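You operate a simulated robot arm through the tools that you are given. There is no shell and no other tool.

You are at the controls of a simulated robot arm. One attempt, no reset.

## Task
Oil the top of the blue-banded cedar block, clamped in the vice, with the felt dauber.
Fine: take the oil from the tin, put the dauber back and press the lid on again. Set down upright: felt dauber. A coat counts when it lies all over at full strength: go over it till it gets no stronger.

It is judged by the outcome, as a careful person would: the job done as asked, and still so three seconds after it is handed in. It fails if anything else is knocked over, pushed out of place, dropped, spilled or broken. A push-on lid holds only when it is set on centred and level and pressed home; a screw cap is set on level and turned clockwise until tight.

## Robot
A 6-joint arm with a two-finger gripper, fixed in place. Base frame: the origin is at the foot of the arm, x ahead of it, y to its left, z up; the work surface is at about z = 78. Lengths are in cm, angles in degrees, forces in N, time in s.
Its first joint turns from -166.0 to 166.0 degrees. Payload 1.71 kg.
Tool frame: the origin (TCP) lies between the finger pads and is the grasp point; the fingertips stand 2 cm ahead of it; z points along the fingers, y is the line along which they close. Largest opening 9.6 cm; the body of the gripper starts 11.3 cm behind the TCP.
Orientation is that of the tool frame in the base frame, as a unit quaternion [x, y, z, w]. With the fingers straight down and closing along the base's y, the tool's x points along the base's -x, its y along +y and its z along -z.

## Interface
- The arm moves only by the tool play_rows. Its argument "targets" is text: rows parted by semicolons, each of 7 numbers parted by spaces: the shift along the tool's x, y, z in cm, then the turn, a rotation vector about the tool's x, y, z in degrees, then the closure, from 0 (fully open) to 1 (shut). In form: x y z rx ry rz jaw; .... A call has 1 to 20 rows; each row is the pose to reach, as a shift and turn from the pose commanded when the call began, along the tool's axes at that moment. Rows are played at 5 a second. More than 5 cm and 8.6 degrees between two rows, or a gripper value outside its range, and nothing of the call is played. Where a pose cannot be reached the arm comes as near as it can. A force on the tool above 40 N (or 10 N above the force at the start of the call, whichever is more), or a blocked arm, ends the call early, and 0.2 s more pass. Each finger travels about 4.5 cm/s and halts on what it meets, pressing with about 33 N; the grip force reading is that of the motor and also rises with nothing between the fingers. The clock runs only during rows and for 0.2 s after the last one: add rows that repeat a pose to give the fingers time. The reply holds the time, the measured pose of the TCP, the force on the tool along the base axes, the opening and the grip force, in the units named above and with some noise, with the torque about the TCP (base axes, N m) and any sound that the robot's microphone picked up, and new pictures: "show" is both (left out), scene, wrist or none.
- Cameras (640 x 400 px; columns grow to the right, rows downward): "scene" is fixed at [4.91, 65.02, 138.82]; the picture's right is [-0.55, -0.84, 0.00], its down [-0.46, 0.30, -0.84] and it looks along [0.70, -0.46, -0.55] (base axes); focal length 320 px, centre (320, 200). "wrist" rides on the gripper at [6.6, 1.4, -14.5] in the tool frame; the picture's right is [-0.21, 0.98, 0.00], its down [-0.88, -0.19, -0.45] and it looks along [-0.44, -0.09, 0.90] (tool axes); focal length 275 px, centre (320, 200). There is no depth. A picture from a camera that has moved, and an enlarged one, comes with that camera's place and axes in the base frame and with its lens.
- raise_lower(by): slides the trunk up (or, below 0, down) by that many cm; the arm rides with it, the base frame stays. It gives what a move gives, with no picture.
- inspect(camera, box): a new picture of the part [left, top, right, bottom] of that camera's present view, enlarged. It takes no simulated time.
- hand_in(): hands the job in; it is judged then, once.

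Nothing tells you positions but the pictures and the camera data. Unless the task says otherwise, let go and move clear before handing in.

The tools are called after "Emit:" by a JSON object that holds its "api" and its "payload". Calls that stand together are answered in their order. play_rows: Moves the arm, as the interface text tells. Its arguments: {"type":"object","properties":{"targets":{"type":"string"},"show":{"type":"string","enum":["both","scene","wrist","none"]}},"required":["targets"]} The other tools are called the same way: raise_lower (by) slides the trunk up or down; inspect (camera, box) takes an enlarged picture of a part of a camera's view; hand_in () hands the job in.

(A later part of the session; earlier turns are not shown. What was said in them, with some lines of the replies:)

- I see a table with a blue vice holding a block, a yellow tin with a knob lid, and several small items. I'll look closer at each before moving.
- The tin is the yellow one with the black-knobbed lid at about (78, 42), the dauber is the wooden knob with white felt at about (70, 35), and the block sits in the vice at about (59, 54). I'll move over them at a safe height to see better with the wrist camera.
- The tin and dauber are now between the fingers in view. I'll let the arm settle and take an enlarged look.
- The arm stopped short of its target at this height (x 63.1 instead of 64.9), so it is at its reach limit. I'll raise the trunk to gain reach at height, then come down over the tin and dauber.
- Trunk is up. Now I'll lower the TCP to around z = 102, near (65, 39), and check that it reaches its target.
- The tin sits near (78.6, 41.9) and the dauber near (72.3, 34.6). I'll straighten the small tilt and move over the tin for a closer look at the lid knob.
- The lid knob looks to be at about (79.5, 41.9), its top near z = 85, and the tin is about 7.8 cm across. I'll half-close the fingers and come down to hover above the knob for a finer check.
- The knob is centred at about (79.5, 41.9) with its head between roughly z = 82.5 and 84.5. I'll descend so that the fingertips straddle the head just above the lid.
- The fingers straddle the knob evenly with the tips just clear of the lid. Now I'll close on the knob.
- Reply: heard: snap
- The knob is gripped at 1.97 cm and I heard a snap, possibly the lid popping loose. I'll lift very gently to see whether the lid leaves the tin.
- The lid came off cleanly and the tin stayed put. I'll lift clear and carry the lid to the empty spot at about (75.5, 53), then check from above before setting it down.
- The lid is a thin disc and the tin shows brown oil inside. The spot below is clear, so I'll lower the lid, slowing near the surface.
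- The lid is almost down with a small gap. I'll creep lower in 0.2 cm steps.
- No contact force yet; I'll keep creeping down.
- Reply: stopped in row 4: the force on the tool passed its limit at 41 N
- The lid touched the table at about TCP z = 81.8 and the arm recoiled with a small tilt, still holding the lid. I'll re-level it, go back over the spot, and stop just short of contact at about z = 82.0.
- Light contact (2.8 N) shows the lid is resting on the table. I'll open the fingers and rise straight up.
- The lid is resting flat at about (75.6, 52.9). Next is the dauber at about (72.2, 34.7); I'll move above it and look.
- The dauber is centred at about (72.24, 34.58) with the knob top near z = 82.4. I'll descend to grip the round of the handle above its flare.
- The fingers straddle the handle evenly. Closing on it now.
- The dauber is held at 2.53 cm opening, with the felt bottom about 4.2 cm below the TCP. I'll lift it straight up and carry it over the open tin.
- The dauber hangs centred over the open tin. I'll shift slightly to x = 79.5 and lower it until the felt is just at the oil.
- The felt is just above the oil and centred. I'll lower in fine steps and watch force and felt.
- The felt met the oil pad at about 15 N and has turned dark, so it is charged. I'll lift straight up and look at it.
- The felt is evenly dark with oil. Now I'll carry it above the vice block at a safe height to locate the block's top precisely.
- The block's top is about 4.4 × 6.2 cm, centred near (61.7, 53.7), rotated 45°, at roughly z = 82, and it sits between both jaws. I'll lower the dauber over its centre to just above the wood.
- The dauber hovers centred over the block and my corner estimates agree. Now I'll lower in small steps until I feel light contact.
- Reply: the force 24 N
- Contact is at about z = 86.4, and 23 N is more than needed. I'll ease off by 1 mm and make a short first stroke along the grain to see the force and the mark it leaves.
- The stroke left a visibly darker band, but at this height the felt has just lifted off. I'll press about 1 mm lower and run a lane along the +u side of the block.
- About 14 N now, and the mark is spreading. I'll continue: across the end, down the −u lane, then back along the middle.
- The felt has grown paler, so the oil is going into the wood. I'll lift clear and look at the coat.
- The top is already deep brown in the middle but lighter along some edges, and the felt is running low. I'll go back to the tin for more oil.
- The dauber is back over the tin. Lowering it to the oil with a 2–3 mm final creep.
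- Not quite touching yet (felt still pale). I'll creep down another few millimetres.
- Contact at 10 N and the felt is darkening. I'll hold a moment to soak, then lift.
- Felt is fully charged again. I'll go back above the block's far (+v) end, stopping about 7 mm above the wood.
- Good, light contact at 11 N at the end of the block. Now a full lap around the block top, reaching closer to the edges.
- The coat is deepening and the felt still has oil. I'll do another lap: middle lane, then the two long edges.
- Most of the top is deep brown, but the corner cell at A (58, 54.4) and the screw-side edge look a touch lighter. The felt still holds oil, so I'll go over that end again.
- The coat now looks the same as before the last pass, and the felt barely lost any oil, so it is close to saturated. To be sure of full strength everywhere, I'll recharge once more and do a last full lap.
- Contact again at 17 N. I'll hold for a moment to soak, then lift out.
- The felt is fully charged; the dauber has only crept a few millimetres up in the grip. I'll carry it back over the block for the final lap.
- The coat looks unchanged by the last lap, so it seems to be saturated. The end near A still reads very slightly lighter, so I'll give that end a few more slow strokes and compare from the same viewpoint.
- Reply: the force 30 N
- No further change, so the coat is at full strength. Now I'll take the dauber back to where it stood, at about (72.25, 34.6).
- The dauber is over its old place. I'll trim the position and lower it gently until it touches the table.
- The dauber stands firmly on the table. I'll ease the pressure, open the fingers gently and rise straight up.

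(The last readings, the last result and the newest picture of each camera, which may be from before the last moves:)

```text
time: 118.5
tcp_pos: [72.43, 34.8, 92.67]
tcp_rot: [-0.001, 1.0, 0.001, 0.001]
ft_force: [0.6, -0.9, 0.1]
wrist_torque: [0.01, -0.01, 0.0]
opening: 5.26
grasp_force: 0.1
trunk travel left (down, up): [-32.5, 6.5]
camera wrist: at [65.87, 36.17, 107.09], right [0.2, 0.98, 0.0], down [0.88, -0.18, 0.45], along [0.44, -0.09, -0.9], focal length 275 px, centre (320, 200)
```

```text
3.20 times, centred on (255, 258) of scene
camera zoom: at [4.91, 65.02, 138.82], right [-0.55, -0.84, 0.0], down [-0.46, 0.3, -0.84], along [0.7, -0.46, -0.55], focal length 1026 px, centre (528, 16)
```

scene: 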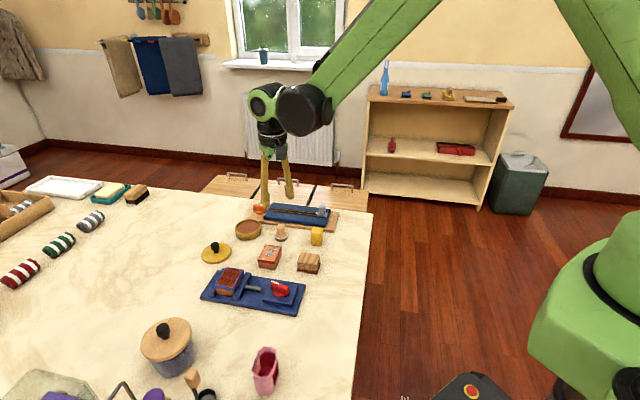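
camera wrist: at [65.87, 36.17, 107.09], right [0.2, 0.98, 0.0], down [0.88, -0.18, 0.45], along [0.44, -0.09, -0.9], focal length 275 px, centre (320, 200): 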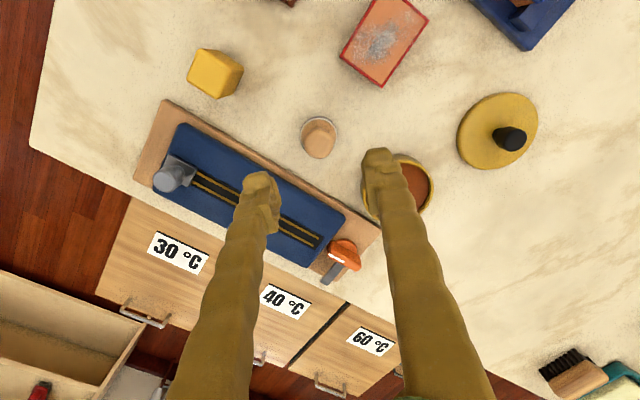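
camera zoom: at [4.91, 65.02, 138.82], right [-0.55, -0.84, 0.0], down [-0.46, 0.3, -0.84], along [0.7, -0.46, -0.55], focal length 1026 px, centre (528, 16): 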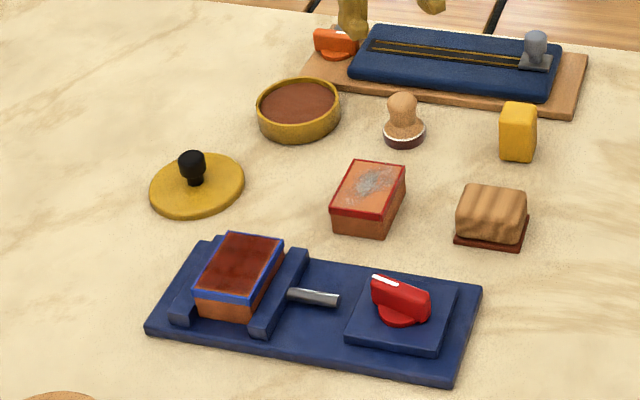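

The dauber stands upright in its place. Now for the lid: I'll move above it at about (75.6, 52.9).

Emit:
{"api": "play_rows", "payload": {"targets": "-0.5 3 0 0 0 0 0.5; -1 6 0 0 0 0 0.5; -1.6 9 0 0 0 0 0.5; -2.2 12 0 0 0 0 0.5; -2.8 15 0 0 0 0 0.5; -3.2 18.05 0 0 0 0 0.5; -3.2 18.05 1.5 0 0 0 0.5; -3.2 18.05 1.5 0 0 0 0.5", "show": "wrist"}}

Emit:
{"api": "inspect", "payload": {"camera": "wrist", "box": [220, 80, 420, 240]}}

```text
time: 120.3
tcp_pos: [75.33, 52.83, 91.21]
tcp_rot: [-0.001, 1.0, 0.002, 0.001]
ft_force: [1.0, -0.1, -0.2]
wrist_torque: [0.01, 0.01, -0.04]
opening: 4.78
grasp_force: 0.1
trunk travel left (down, up): [-32.5, 6.5]
camera wrist: at [68.85, 54.17, 105.67], right [0.2, 0.98, 0.0], down [0.88, -0.18, 0.45], along [0.44, -0.09, -0.9], focal length 275 px, centre (320, 200)
```

wrist: 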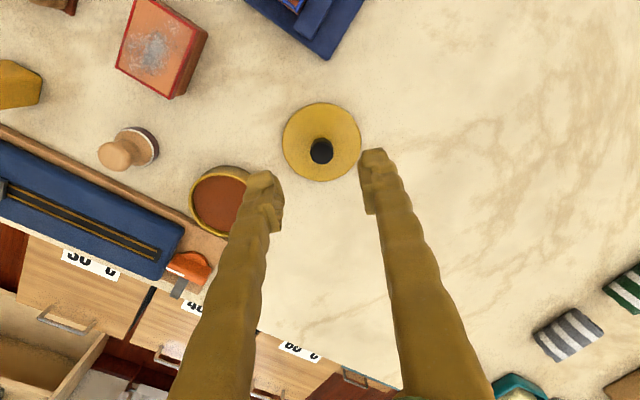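

```text
2.50 times, centred on (320, 160) of wrist
camera zoom: at [68.85, 54.17, 105.67], right [0.2, 0.98, 0.0], down [0.88, -0.18, 0.45], along [0.44, -0.09, -0.9], focal length 688 px, centre (320, 300)
```

zoom: 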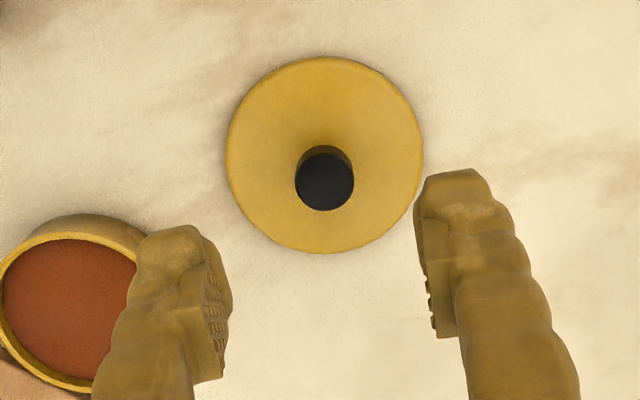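

The lid is where I left it. I'll lower the open fingers around the knob to the same height I released it from.

Emit:
{"api": "play_rows", "payload": {"targets": "-0.32 0 3 0 0 0 0.5; -0.32 0 6 0 0 0 0.5; -0.32 0 8 0 0 0 0.5; -0.32 0 9 0 0 0 0.5; -0.32 0 9.2 0 0 0 0.5; -0.32 0 9.2 0 0 0 0.5", "show": "wrist"}}

Emit:
{"api": "inspect", "payload": {"camera": "wrist", "box": [220, 80, 420, 240]}}

Emit:
{"api": "inspect", "payload": {"camera": "scene", "box": [190, 210, 250, 270]}}

```text
time: 121.7
tcp_pos: [75.66, 52.56, 82.01]
tcp_rot: [-0.001, 1.0, 0.0, 0.001]
ft_force: [-0.3, -0.4, 0.2]
wrist_torque: [-0.02, 0.03, 0.01]
opening: 4.78
grasp_force: 0.0
trunk travel left (down, up): [-32.5, 6.5]
camera wrist: at [69.1, 53.97, 96.53], right [0.2, 0.98, 0.0], down [0.88, -0.18, 0.45], along [0.44, -0.09, -0.9], focal length 275 px, centre (320, 200)
```

wrist: 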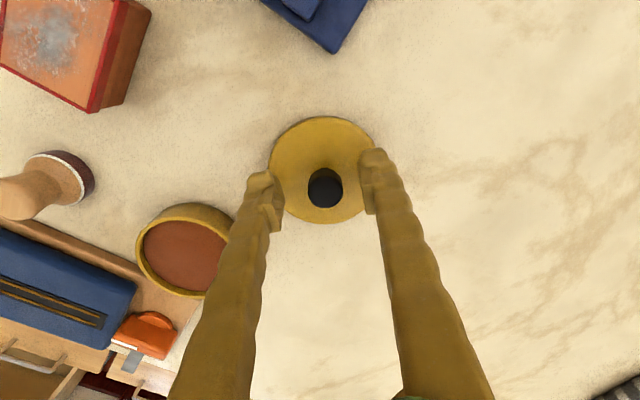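

```text
2.50 times, centred on (320, 160) of wrist
camera zoom: at [69.1, 53.97, 96.53], right [0.2, 0.98, 0.0], down [0.88, -0.18, 0.45], along [0.44, -0.09, -0.9], focal length 688 px, centre (320, 300)
```

zoom: 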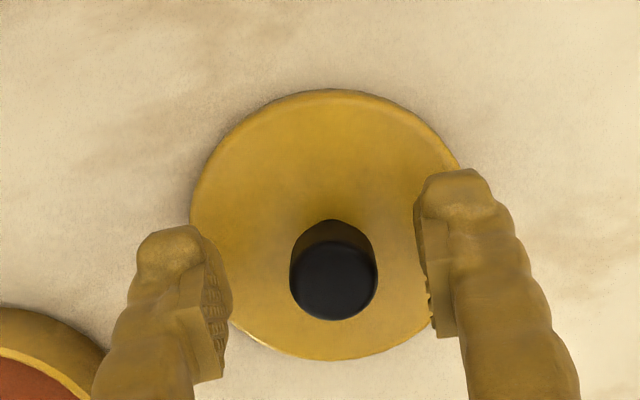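

```text
6.67 times, centred on (220, 240) of scene
camera zoom: at [4.91, 65.02, 138.82], right [-0.55, -0.84, 0.0], down [-0.46, 0.3, -0.84], along [0.7, -0.46, -0.55], focal length 2137 px, centre (987, -67)
```

zoom: 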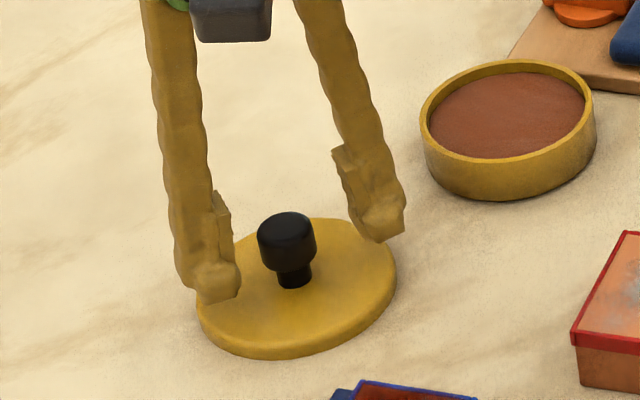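

The knob is about 0.25 cm off towards +y. I'll correct that, then close.

Emit:
{"api": "play_rows", "payload": {"targets": "0 0.26 0.05 0 0 0 0.5; 0 0.26 0.05 0 0 0 0.6; 0 0.26 0.05 0 0 0 0.7; 0 0.26 0.05 0 0 0 0.8; 0 0.26 0.05 0 0 0 0.9; 0 0.26 0.05 0 0 0 1; 0 0.26 0.05 0 0 0 1; 0 0.26 0.05 0 0 0 1", "show": "wrist"}}

Emit:
{"api": "inspect", "payload": {"camera": "wrist", "box": [220, 80, 420, 240]}}

```text
time: 123.5
tcp_pos: [75.92, 52.73, 82.06]
tcp_rot: [-0.001, 1.0, 0.001, 0.001]
ft_force: [-0.2, 0.8, 0.4]
wrist_torque: [-0.01, -0.03, 0.01]
opening: 1.96
grasp_force: 33.4
trunk travel left (down, up): [-32.5, 6.5]
camera wrist: at [69.22, 54.23, 96.52], right [0.2, 0.98, 0.0], down [0.88, -0.18, 0.45], along [0.44, -0.09, -0.9], focal length 275 px, centre (320, 200)
```

wrist: 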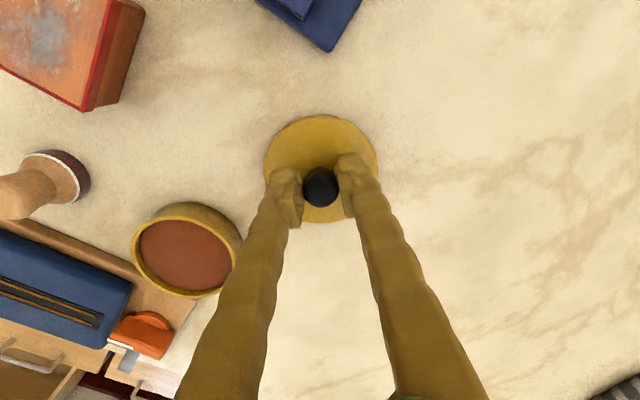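

```text
2.50 times, centred on (320, 160) of wrist
camera zoom: at [69.22, 54.23, 96.52], right [0.2, 0.98, 0.0], down [0.88, -0.18, 0.45], along [0.44, -0.09, -0.9], focal length 688 px, centre (320, 300)
```

zoom: 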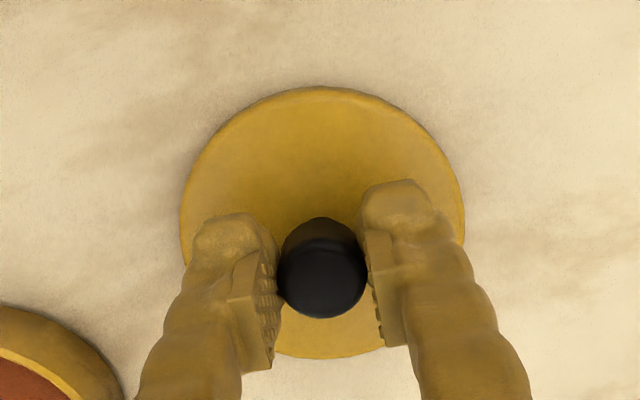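

The knob is gripped again at 1.96 cm. I'll lift the lid and carry it over the tin, aiming for TCP (79.7, 41.9).

Emit:
{"api": "play_rows", "payload": {"targets": "0 0 -1 0 0 0 1; 0 0 -3 0 0 0 1; 0 0 -6 0 0 0 1; -0.3 -1.2 -8.5 0 0 0 1; -1.2 -3.5 -9 0 0 0 1; -2.1 -6 -9 0 0 0 1; -3 -8.5 -9 0 0 0 1; -3.9 -10.9 -9 0 0 0 1; -3.9 -10.9 -7 0 0 0 1; -3.9 -10.9 -5.5 0 0 0 1; -3.9 -10.9 -5.5 0 0 0 1; -3.9 -10.9 -5.5 0 0 0 1", "show": "both"}}

Emit:
{"api": "inspect", "payload": {"camera": "scene", "box": [215, 190, 285, 250]}}

Emit:
{"api": "inspect", "payload": {"camera": "wrist", "box": [220, 80, 420, 240]}}

```text
time: 126.1
tcp_pos: [79.85, 42.12, 87.57]
tcp_rot: [0.0, 1.0, 0.0, 0.001]
ft_force: [-0.1, -0.3, -0.3]
wrist_torque: [-0.01, -0.03, -0.02]
opening: 1.96
grasp_force: 32.9
trunk travel left (down, up): [-32.5, 6.5]
camera wrist: at [73.35, 43.5, 101.9], right [0.2, 0.98, 0.0], down [0.88, -0.18, 0.45], along [0.44, -0.09, -0.9], focal length 275 px, centre (320, 200)
```

scene: 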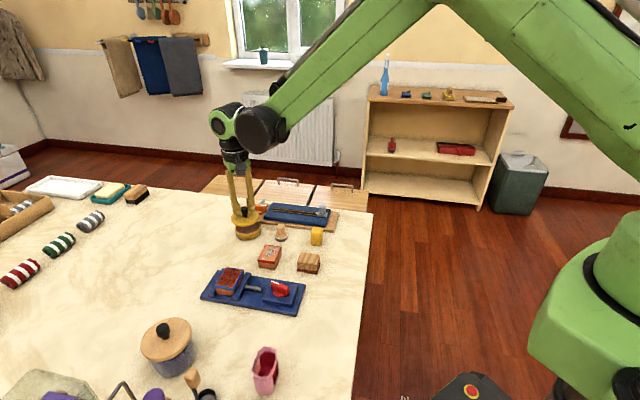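
wrist: 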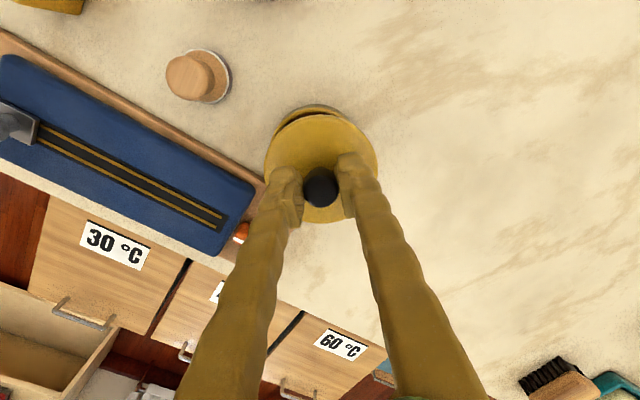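

```text
6.67 times, centred on (250, 220) of scene
camera zoom: at [4.91, 65.02, 138.82], right [-0.55, -0.84, 0.0], down [-0.46, 0.3, -0.84], along [0.7, -0.46, -0.55], focal length 2137 px, centre (787, 67)
```

zoom: 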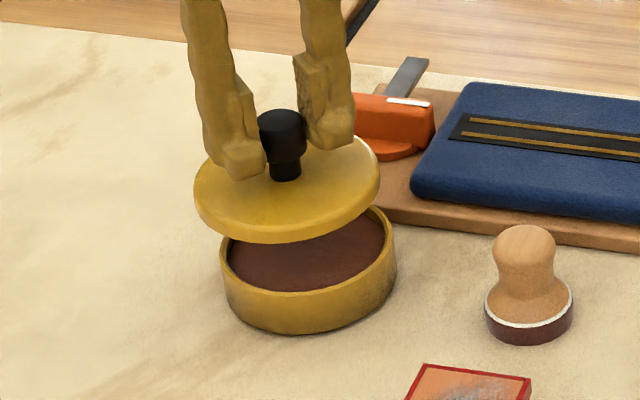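

```text
2.50 times, centred on (320, 160) of wrist
camera zoom: at [73.35, 43.5, 101.9], right [0.2, 0.98, 0.0], down [0.88, -0.18, 0.45], along [0.44, -0.09, -0.9], focal length 688 px, centre (320, 300)
```

zoom: 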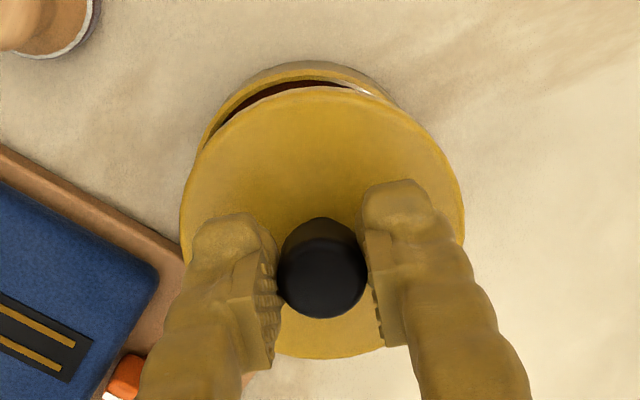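

Emit:
{"api": "inspect", "payload": {"camera": "wrist", "box": [280, 95, 360, 145]}}

Emit:
{"api": "inspect", "payload": {"camera": "scene", "box": [230, 205, 268, 242]}}

```text
8.00 times, centred on (320, 120) of wrist
camera zoom: at [73.35, 43.5, 101.9], right [0.2, 0.98, 0.0], down [0.88, -0.18, 0.45], along [0.44, -0.09, -0.9], focal length 2202 px, centre (320, 840)
```

zoom: 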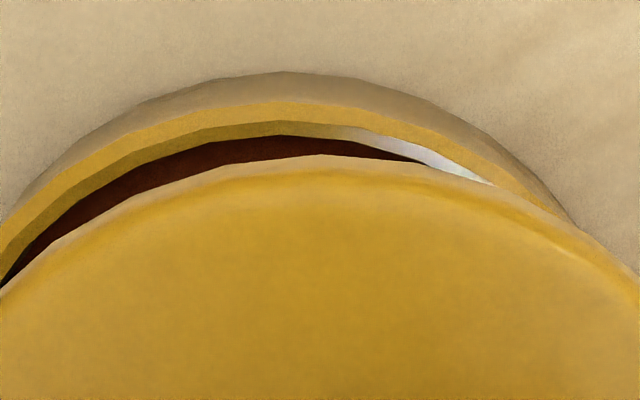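

```text
10.81 times, centred on (249, 224) of scene
camera zoom: at [4.91, 65.02, 138.82], right [-0.55, -0.84, 0.0], down [-0.46, 0.3, -0.84], along [0.7, -0.46, -0.55], focal length 3465 px, centre (1088, -54)
```

zoom: 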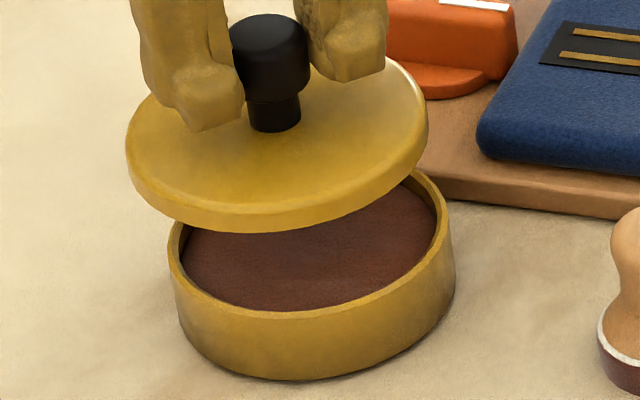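

The tin hasn't moved, but the lid sits slightly off-centre over it (about 0.4 cm in y). I'll take another position reading, then correct and look again.

Emit:
{"api": "play_rows", "payload": {"targets": "0.06 -0.2 0 0 0 0 1; 0.08 -0.35 0 0 0 0 1; 0.08 -0.35 0 0 0 0 1; 0.08 -0.35 0 0 0 0 1", "show": "none"}}

Emit:
{"api": "inspect", "payload": {"camera": "wrist", "box": [280, 95, 360, 145]}}

Emit:
{"api": "inspect", "payload": {"camera": "scene", "box": [230, 205, 268, 242]}}

```text
time: 127.1
tcp_pos: [79.77, 41.63, 87.38]
tcp_rot: [-0.001, 1.0, 0.001, 0.001]
ft_force: [1.0, -0.3, 0.0]
wrist_torque: [-0.01, 0.02, 0.0]
opening: 1.97
grasp_force: 33.0
trunk travel left (down, up): [-32.5, 6.5]
```

```text
8.00 times, centred on (320, 120) of wrist
camera zoom: at [73.25, 43.08, 101.92], right [0.2, 0.98, 0.0], down [0.88, -0.18, 0.45], along [0.44, -0.09, -0.9], focal length 2202 px, centre (320, 840)
```

zoom: 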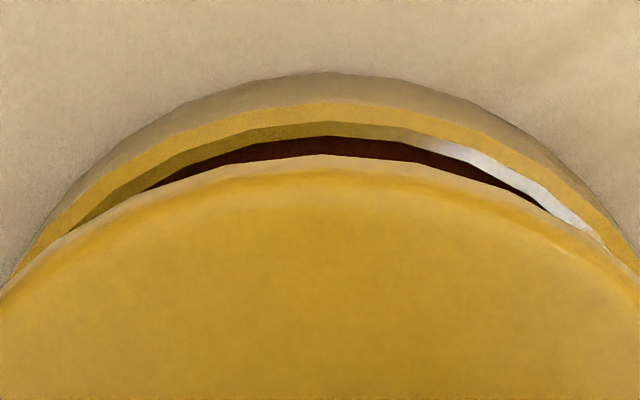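

```text
10.81 times, centred on (249, 224) of scene
camera zoom: at [4.91, 65.02, 138.82], right [-0.55, -0.84, 0.0], down [-0.46, 0.3, -0.84], along [0.7, -0.46, -0.55], focal length 3465 px, centre (1088, -54)
```

zoom: 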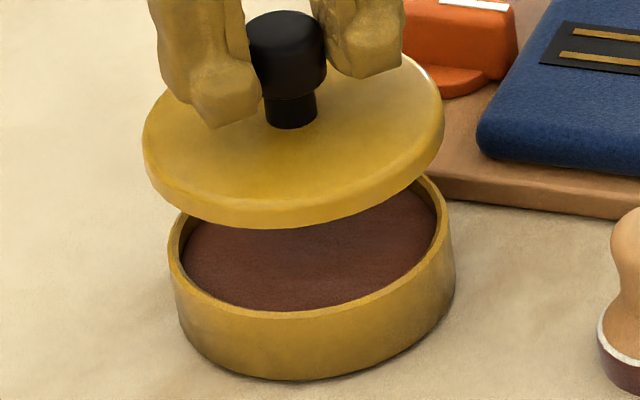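

Now the lid is centred over the tin to within about a millimetre. I'll nudge 0.7 mm back in x and lower it until it is just above the rim.

Emit:
{"api": "play_rows", "payload": {"targets": "0.07 0.02 0.5 0 0 0 1; 0.07 0.02 1.2 0 0 0 1; 0.07 0.02 1.8 0 0 0 1; 0.07 0.02 2.2 0 0 0 1; 0.07 0.02 2.2 0 0 0 1; 0.07 0.02 2.2 0 0 0 1", "show": "none"}}

Emit:
{"api": "inspect", "payload": {"camera": "wrist", "box": [280, 95, 360, 145]}}

Emit:
{"api": "inspect", "payload": {"camera": "scene", "box": [230, 205, 268, 242]}}

```text
time: 128.5
tcp_pos: [79.83, 41.75, 85.2]
tcp_rot: [0.0, 1.0, 0.001, 0.001]
ft_force: [0.1, 0.1, -0.3]
wrist_torque: [0.01, 0.03, -0.01]
opening: 1.96
grasp_force: 33.3
trunk travel left (down, up): [-32.5, 6.5]
```

```text
8.00 times, centred on (320, 120) of wrist
camera zoom: at [73.17, 43.08, 99.74], right [0.2, 0.98, 0.0], down [0.88, -0.18, 0.45], along [0.44, -0.09, -0.9], focal length 2202 px, centre (320, 840)
```

zoom: 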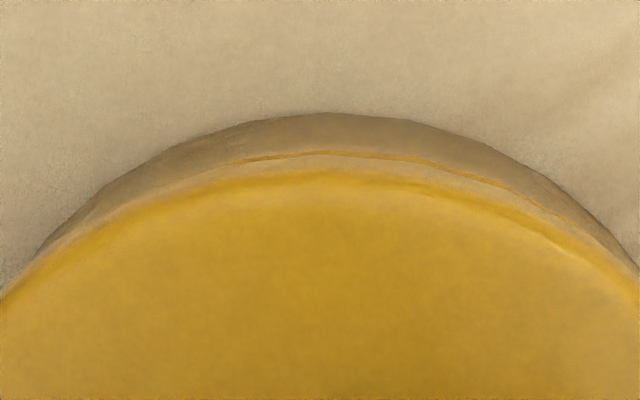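

```text
10.81 times, centred on (249, 224) of scene
camera zoom: at [4.91, 65.02, 138.82], right [-0.55, -0.84, 0.0], down [-0.46, 0.3, -0.84], along [0.7, -0.46, -0.55], focal length 3465 px, centre (1088, -54)
```

zoom: 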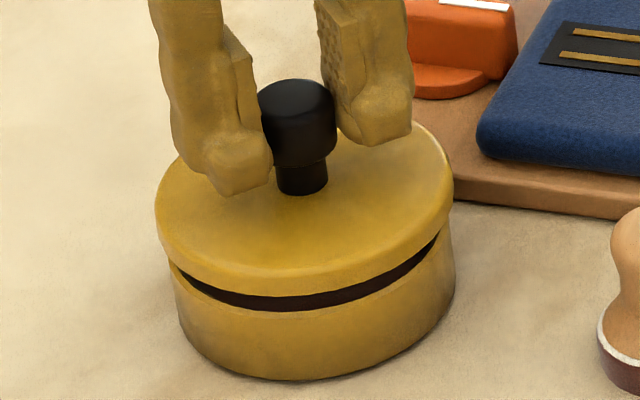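

The gap is even all round and the lid is level. I'll continue down in small steps until it meets the rim.

Emit:
{"api": "play_rows", "payload": {"targets": "0 0.05 0.15 0 0 0 1; 0 0.05 0.3 0 0 0 1; 0 0.05 0.4 0 0 0 1; 0 0.05 0.4 0 0 0 1", "show": "none"}}

Emit:
{"api": "inspect", "payload": {"camera": "scene", "box": [230, 205, 268, 242]}}

```text
time: 129.5
tcp_pos: [79.73, 41.75, 84.87]
tcp_rot: [-0.001, 1.0, 0.001, 0.001]
ft_force: [0.1, -0.4, 0.2]
wrist_torque: [0.03, 0.02, -0.01]
opening: 1.95
grasp_force: 33.3
trunk travel left (down, up): [-32.5, 6.5]
```

```text
10.81 times, centred on (249, 224) of scene
camera zoom: at [4.91, 65.02, 138.82], right [-0.55, -0.84, 0.0], down [-0.46, 0.3, -0.84], along [0.7, -0.46, -0.55], focal length 3465 px, centre (1088, -54)
```

zoom: 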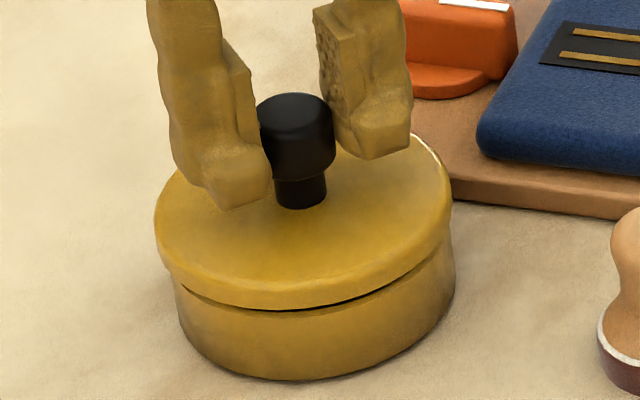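

Emit:
{"api": "play_rows", "payload": {"targets": "0 0 0.1 0 0 0 1; 0 0 0.15 0 0 0 1; 0 0 0.15 0 0 0 1", "show": "none"}}

Emit:
{"api": "inspect", "payload": {"camera": "scene", "box": [230, 205, 268, 242]}}

```text
time: 130.3
tcp_pos: [79.73, 41.64, 84.56]
tcp_rot: [-0.001, 1.0, 0.001, 0.001]
ft_force: [0.1, 0.1, -0.4]
wrist_torque: [-0.02, -0.01, 0.02]
opening: 1.96
grasp_force: 32.8
trunk travel left (down, up): [-32.5, 6.5]
```

```text
10.81 times, centred on (249, 224) of scene
camera zoom: at [4.91, 65.02, 138.82], right [-0.55, -0.84, 0.0], down [-0.46, 0.3, -0.84], along [0.7, -0.46, -0.55], focal length 3465 px, centre (1088, -54)
```

zoom: 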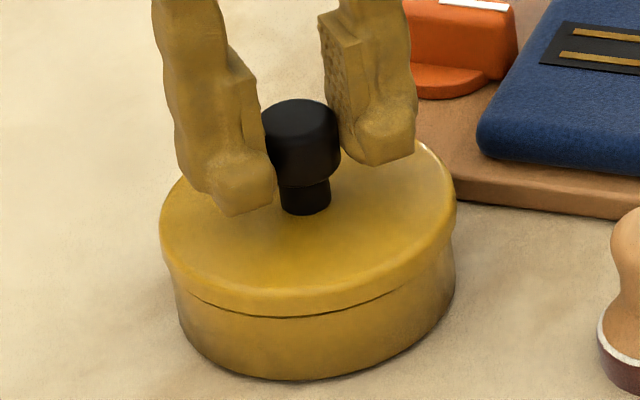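

Emit:
{"api": "inspect", "payload": {"camera": "scene", "box": [232, 215, 266, 241]}}

Emit:
{"api": "inspect", "payload": {"camera": "wrist", "box": [250, 100, 390, 190]}}

```text
15.38 times, centred on (249, 228) of scene
camera zoom: at [4.91, 65.02, 138.82], right [-0.55, -0.84, 0.0], down [-0.46, 0.3, -0.84], along [0.7, -0.46, -0.55], focal length 4931 px, centre (1412, -231)
```

zoom: 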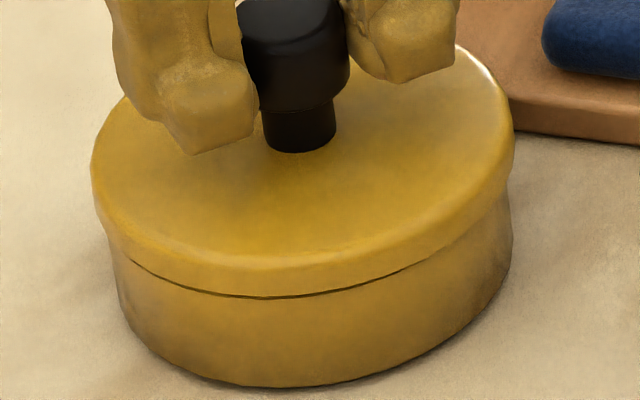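

```text
4.44 times, centred on (320, 145) of wrist
camera zoom: at [73.12, 43.08, 99.11], right [0.2, 0.98, 0.0], down [0.88, -0.18, 0.45], along [0.44, -0.09, -0.9], focal length 1224 px, centre (320, 444)
```

zoom: 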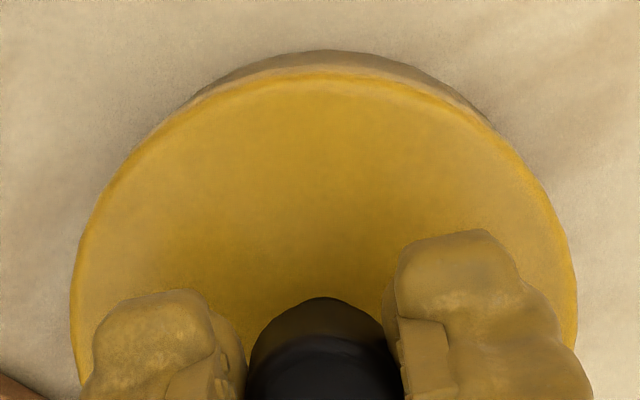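

Centring still looks good on both sides. I'll keep pressing down gently.

Emit:
{"api": "play_rows", "payload": {"targets": "0 0.03 0.08 0 0 0 1; 0 0.03 0.15 0 0 0 1; 0 0.03 0.15 0 0 0 1", "show": "none"}}

```text
time: 131.1
tcp_pos: [79.75, 41.74, 84.55]
tcp_rot: [-0.001, 1.0, 0.001, 0.001]
ft_force: [0.0, 0.1, -0.2]
wrist_torque: [0.03, -0.02, -0.04]
opening: 1.96
grasp_force: 32.9
trunk travel left (down, up): [-32.5, 6.5]
```

Emit:
{"api": "play_rows", "payload": {"targets": "0 0 0.1 0 0 0 1; 0 0 0.1 0 0 0 1; 0 0 0.1 0 0 0 1", "show": "none"}}

```text
time: 131.9
tcp_pos: [79.68, 41.7, 84.43]
tcp_rot: [-0.001, 1.0, 0.001, 0.001]
ft_force: [-0.8, 1.7, 3.8]
wrist_torque: [0.02, 0.02, 0.01]
opening: 1.96
grasp_force: 32.9
trunk travel left (down, up): [-32.5, 6.5]
```

First contact (3.8 N). I'll press further in small steps, listening for the snap.

Emit:
{"api": "play_rows", "payload": {"targets": "0 0 0.07 0 0 0 1; 0 0 0.07 0 0 0 1; 0 0 0.07 0 0 0 1", "show": "none"}}

```text
time: 132.7
tcp_pos: [79.64, 41.61, 84.44]
tcp_rot: [0.0, 1.0, 0.0, 0.001]
ft_force: [9.0, 3.0, 19.4]
wrist_torque: [0.07, -0.18, 0.03]
opening: 1.97
grasp_force: 33.1
trunk travel left (down, up): [-32.5, 6.5]
```

Emit:
{"api": "inspect", "payload": {"camera": "scene", "box": [232, 215, 266, 241]}}

Emit:
{"api": "inspect", "payload": {"camera": "wrist", "box": [250, 100, 390, 190]}}

```text
15.38 times, centred on (249, 228) of scene
camera zoom: at [4.91, 65.02, 138.82], right [-0.55, -0.84, 0.0], down [-0.46, 0.3, -0.84], along [0.7, -0.46, -0.55], focal length 4931 px, centre (1412, -231)
```

zoom: 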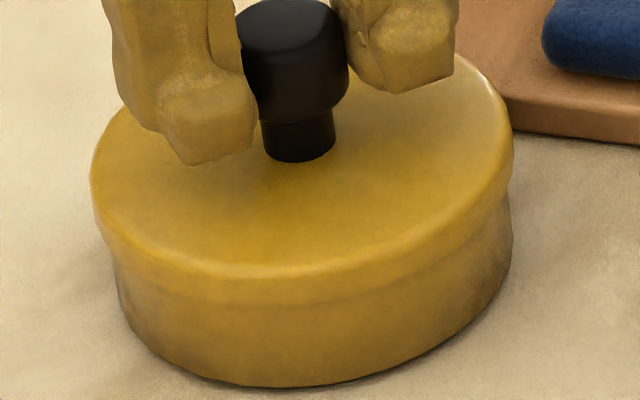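

```text
4.44 times, centred on (320, 145) of wrist
camera zoom: at [73.06, 43.13, 98.9], right [0.2, 0.98, 0.0], down [0.88, -0.18, 0.45], along [0.44, -0.09, -0.89], focal length 1224 px, centre (320, 444)
```

zoom: 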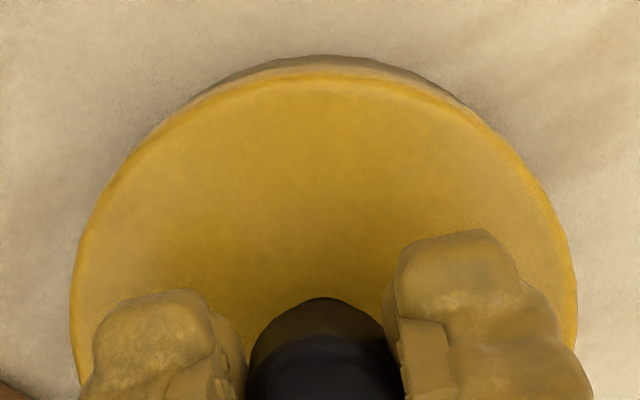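

The lid now sits on the rim with no visible gap. There's some sideways force, so I'll shift 0.5 mm in +x while pressing a little more.

Emit:
{"api": "play_rows", "payload": {"targets": "-0.05 0 0 0 0 0 1; -0.06 0.02 0.05 0 0 0 1; -0.06 0.02 0.05 0 0 0 1", "show": "none"}}

```text
time: 133.5
tcp_pos: [79.59, 41.69, 84.36]
tcp_rot: [0.0, 1.0, 0.001, 0.001]
ft_force: [2.9, -3.0, 27.8]
wrist_torque: [-0.06, -0.08, 0.01]
opening: 1.94
grasp_force: 33.4
trunk travel left (down, up): [-32.5, 6.5]
```

Emit:
{"api": "play_rows", "payload": {"targets": "0 0 0.05 0 0 0 1; 0 0 0.05 0 0 0 1", "show": "none"}}

```text
time: 134.1
tcp_pos: [79.58, 41.69, 84.41]
tcp_rot: [-0.001, 1.0, 0.001, 0.002]
ft_force: [7.5, -0.1, 34.9]
wrist_torque: [0.02, -0.18, 0.02]
opening: 1.96
grasp_force: 33.4
trunk travel left (down, up): [-32.5, 6.5]
```

Emit:
{"api": "play_rows", "payload": {"targets": "-0.03 0 0.06 0 0 0 1; -0.03 0 0.06 0 0 0 1", "show": "none"}}

Emit:
{"api": "inspect", "payload": {"camera": "scene", "box": [232, 215, 266, 241]}}

```text
time: 134.7
tcp_pos: [79.55, 41.66, 84.38]
tcp_rot: [0.0, 1.0, 0.001, 0.0]
ft_force: [-0.8, 1.6, 36.3]
wrist_torque: [0.04, -0.03, 0.03]
opening: 1.97
grasp_force: 33.2
trunk travel left (down, up): [-32.5, 6.5]
```

```text
15.38 times, centred on (249, 228) of scene
camera zoom: at [4.91, 65.02, 138.82], right [-0.55, -0.84, 0.0], down [-0.46, 0.3, -0.84], along [0.7, -0.46, -0.55], focal length 4931 px, centre (1412, -231)
```

zoom: 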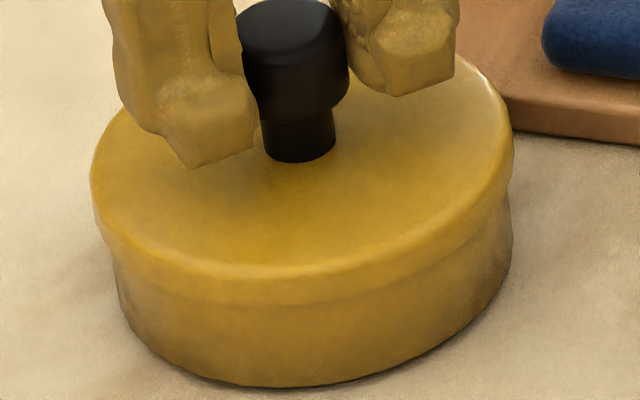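

Emit:
{"api": "inspect", "payload": {"camera": "scene", "box": [200, 180, 300, 260]}}

```text
5.00 times, centred on (250, 220) of scene
camera zoom: at [4.91, 65.02, 138.82], right [-0.55, -0.84, 0.0], down [-0.46, 0.3, -0.84], along [0.7, -0.46, -0.55], focal length 1602 px, centre (670, 100)
```

zoom: 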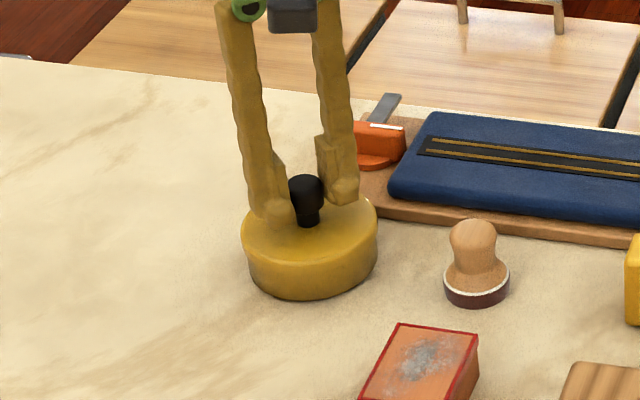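

The lid is back to exactly where it was originally in the picture, but I heard no snap and the grip begins to slip at about 36 N. I'll ease off, let go of the knob, and press from above with closed fingers to be sure it's home.

Emit:
{"api": "play_rows", "payload": {"targets": "0 0 -0.1 0 0 0 1; 0 0 -0.2 0 0 0 1; 0 0 -0.2 0 0 0 1", "show": "none"}}

```text
time: 135.5
tcp_pos: [79.73, 41.76, 84.41]
tcp_rot: [-0.001, 1.0, 0.0, 0.001]
ft_force: [-4.2, 1.0, 7.1]
wrist_torque: [0.03, 0.06, -0.01]
opening: 1.97
grasp_force: 32.9
trunk travel left (down, up): [-32.5, 6.5]
```

Emit:
{"api": "play_rows", "payload": {"targets": "0 0 0 0 0 0 0.77; 0 0 0 0 0 0 0.72; 0 0 0 0 0 0 0.65; 0 0 0 0 0 0 0.57; 0 0 0 0 0 0 0.5; 0 0 0 0 0 0 0.5; 0 0 -1 0 0 0 0.5; 0 0 -3 0 0 0 0.5; 0 0 -5.5 0 0 0 0.5; 0 0 -5.5 0 0 0 0.5", "show": "wrist"}}

Emit:
{"api": "inspect", "payload": {"camera": "scene", "box": [232, 205, 266, 241]}}

Emit:
{"api": "inspect", "payload": {"camera": "wrist", "box": [220, 80, 420, 240]}}

```text
time: 137.7
tcp_pos: [79.59, 41.65, 89.95]
tcp_rot: [-0.001, 1.0, 0.002, 0.001]
ft_force: [0.3, 0.8, 0.1]
wrist_torque: [0.0, 0.02, -0.03]
opening: 4.83
grasp_force: 0.0
trunk travel left (down, up): [-32.5, 6.5]
heard: snap
camera wrist: at [73.05, 43.05, 104.45], right [0.2, 0.98, 0.0], down [0.88, -0.18, 0.45], along [0.44, -0.09, -0.9], focal length 275 px, centre (320, 200)
```

wrist: 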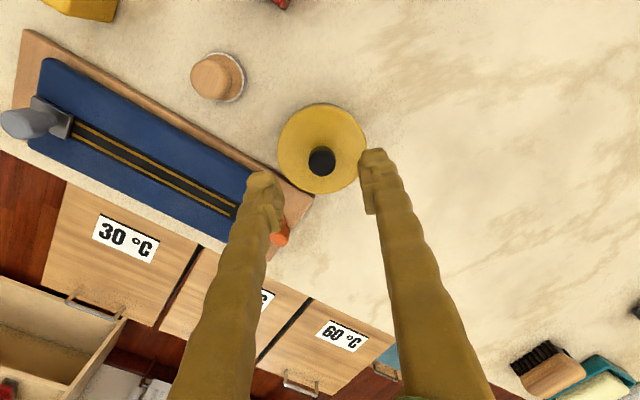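

```text
11.11 times, centred on (249, 223) of scene
camera zoom: at [4.91, 65.02, 138.82], right [-0.55, -0.84, 0.0], down [-0.46, 0.3, -0.84], along [0.7, -0.46, -0.55], focal length 3561 px, centre (1109, -56)
```

zoom: 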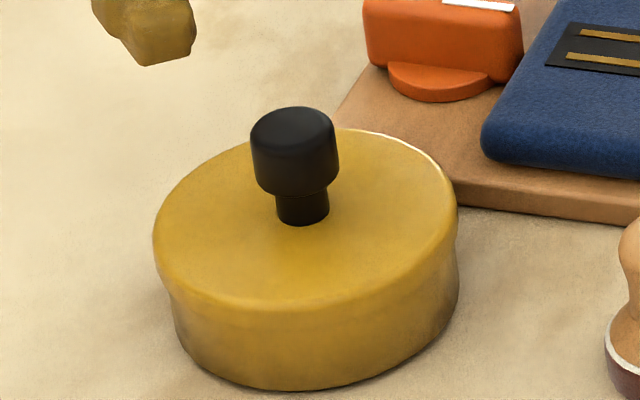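

```text
2.50 times, centred on (320, 160) of wrist
camera zoom: at [73.05, 43.05, 104.45], right [0.2, 0.98, 0.0], down [0.88, -0.18, 0.45], along [0.44, -0.09, -0.9], focal length 688 px, centre (320, 300)
```

zoom: 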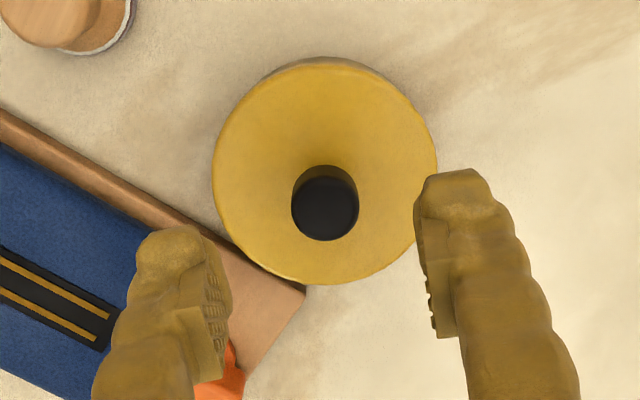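

I heard a snap as I let go, and the lid sits level and flush, just as it did at the start. I'll rise and back away, then check the whole scene.

Emit:
{"api": "play_rows", "payload": {"targets": "0 0 -3 0 0 0 0.5; 0 0 -6 0 0 0 0.5; 2 0 -9 0 0 0 0.5; 5 0 -11 0 0 0 0.5; 8.5 0 -12 0 0 0 0.5; 12 0 -12 0 0 0 0.5; 15.5 0 -12 0 0 0 0.5; 15.5 0 -12 0 0 0 0.5", "show": "both"}}

Emit:
{"api": "inspect", "payload": {"camera": "scene", "box": [190, 190, 350, 320]}}

Emit:
{"api": "inspect", "payload": {"camera": "scene", "box": [200, 180, 300, 260]}}

Emit:
{"api": "inspect", "payload": {"camera": "wrist", "box": [280, 20, 500, 240]}}

```text
time: 139.5
tcp_pos: [64.16, 41.62, 102.12]
tcp_rot: [-0.001, 1.0, 0.0, 0.001]
ft_force: [-0.1, 0.6, 0.0]
wrist_torque: [-0.01, -0.02, 0.01]
opening: 4.79
grasp_force: 0.0
trunk travel left (down, up): [-32.5, 6.5]
camera wrist: at [57.63, 43.09, 116.61], right [0.2, 0.98, 0.0], down [0.88, -0.18, 0.45], along [0.44, -0.09, -0.9], focal length 275 px, centre (320, 200)
```

scene: 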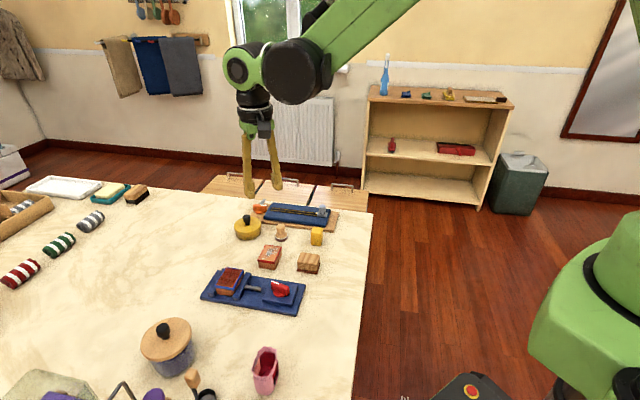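
wrist: 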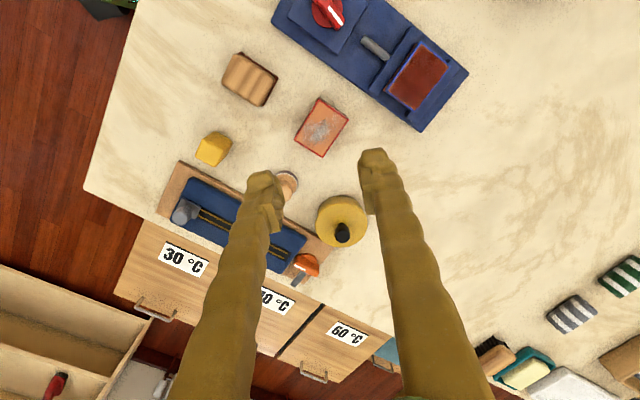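

```text
3.08 times, centred on (270, 255) of scene
camera zoom: at [4.91, 65.02, 138.82], right [-0.55, -0.84, 0.0], down [-0.46, 0.3, -0.84], along [0.7, -0.46, -0.55], focal length 986 px, centre (474, 31)
```

zoom: 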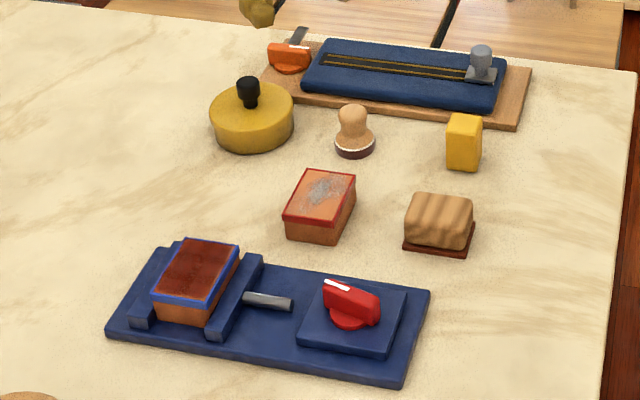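

```text
5.00 times, centred on (250, 220) of scene
camera zoom: at [4.91, 65.02, 138.82], right [-0.55, -0.84, 0.0], down [-0.46, 0.3, -0.84], along [0.7, -0.46, -0.55], focal length 1602 px, centre (670, 100)
```

zoom: 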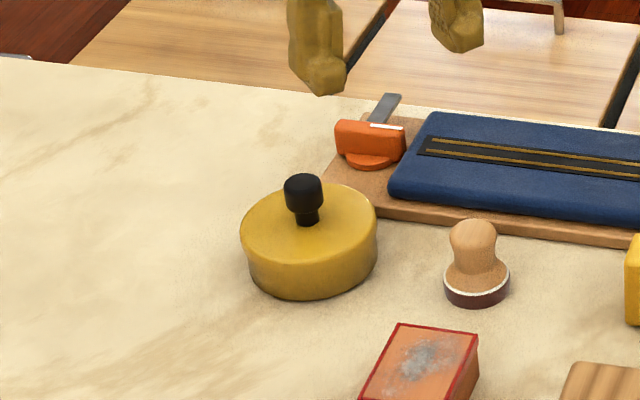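

```text
1.82 times, centred on (390, 130) of wrist
camera zoom: at [57.63, 43.09, 116.61], right [0.2, 0.98, 0.0], down [0.88, -0.18, 0.45], along [0.44, -0.09, -0.9], focal length 500 px, centre (193, 327)
```

zoom: 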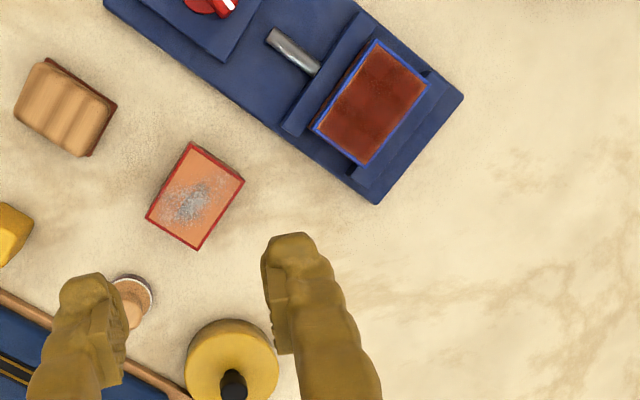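

Everything matches the starting layout, with the lid seated and the dauber upright. Before handing in I'll take one closer, unobstructed look at the coat.

Emit:
{"api": "play_rows", "payload": {"targets": "0.7 3 1 0 0 0 0.5; 1.4 6 2 0 0 0 0.5; 2 9 3.5 0 0 0 0.5; 2.5 12 5 0 0 0 0.5; 2.5 12.5 6 0 0 0 0.5; 2.5 12.5 6 0 0 0 0.5", "show": "wrist"}}

Emit:
{"api": "inspect", "payload": {"camera": "wrist", "box": [270, 60, 380, 180]}}

Emit:
{"api": "inspect", "payload": {"camera": "scene", "box": [217, 262, 257, 294]}}

```text
time: 140.9
tcp_pos: [61.77, 54.31, 96.2]
tcp_rot: [-0.001, 1.0, 0.001, 0.001]
ft_force: [0.1, 0.4, 0.2]
wrist_torque: [-0.05, -0.05, -0.01]
opening: 4.81
grasp_force: 0.1
trunk travel left (down, up): [-32.5, 6.5]
camera wrist: at [55.2, 55.74, 110.57], right [0.2, 0.98, 0.0], down [0.88, -0.18, 0.45], along [0.44, -0.09, -0.9], focal length 275 px, centre (320, 200)
```

wrist: 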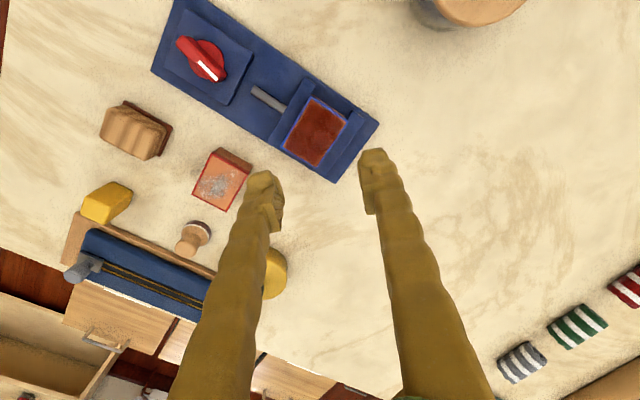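

```text
3.33 times, centred on (325, 120) of wrist
camera zoom: at [55.2, 55.74, 110.57], right [0.2, 0.98, 0.0], down [0.88, -0.18, 0.45], along [0.44, -0.09, -0.9], focal length 918 px, centre (303, 467)
```

zoom: 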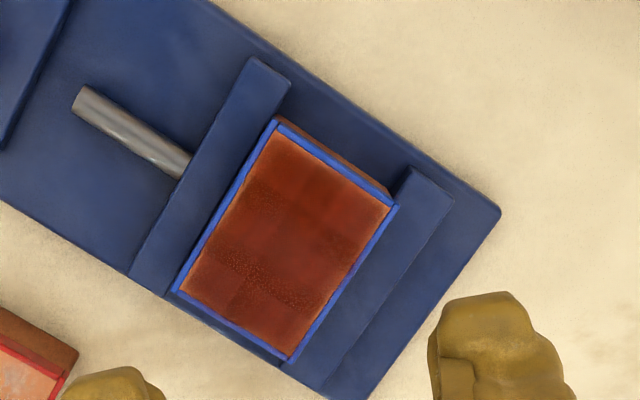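

```text
12.50 times, centred on (237, 278) of scene
camera zoom: at [4.91, 65.02, 138.82], right [-0.55, -0.84, 0.0], down [-0.46, 0.3, -0.84], along [0.7, -0.46, -0.55], focal length 4006 px, centre (1358, -775)
```

zoom: 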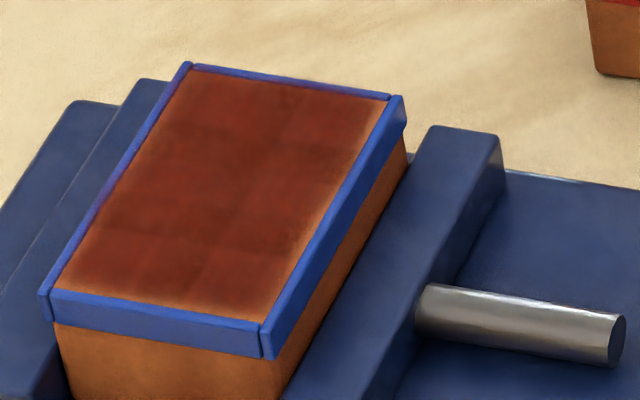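

The coat is an even, deep brown over the whole top and no longer changes. The lid is on, the dauber stands upright in its place, and the gripper is empty and clear, so I'm handing in.

Emit:
{"api": "hand_in", "payload": {}}

```text
The job is handed in.
```

I oiled the top of the blue-banded block, put the dauber back upright in its place and pressed the lid back onto the tin. The job is handed in, and I have not seen the verdict.

- **Coat:** I charged the felt three times and went over the whole top several times. After that, further strokes made no visible difference. A thin, slightly lighter line remains along the edges. It was there from the first pass and never changed, so I took it as part of how the surface looks, not a missed strip.
- **Dauber:** It stands upright within about a millimetre or two of where it started.
- **Lid:** I pressed it on with about 36 N and heard it snap as I let go. In the pictures it sits where it did at the start, level and with no gap.
- **Everything else:** In the pictures, the tin, the vice and the nearby items are where they were, and I saw no spilled oil. While I was setting the lid down on the table earlier, the arm hit the force limit and jerked back about 1.5 cm. The lid stayed in the grip and nothing was knocked.
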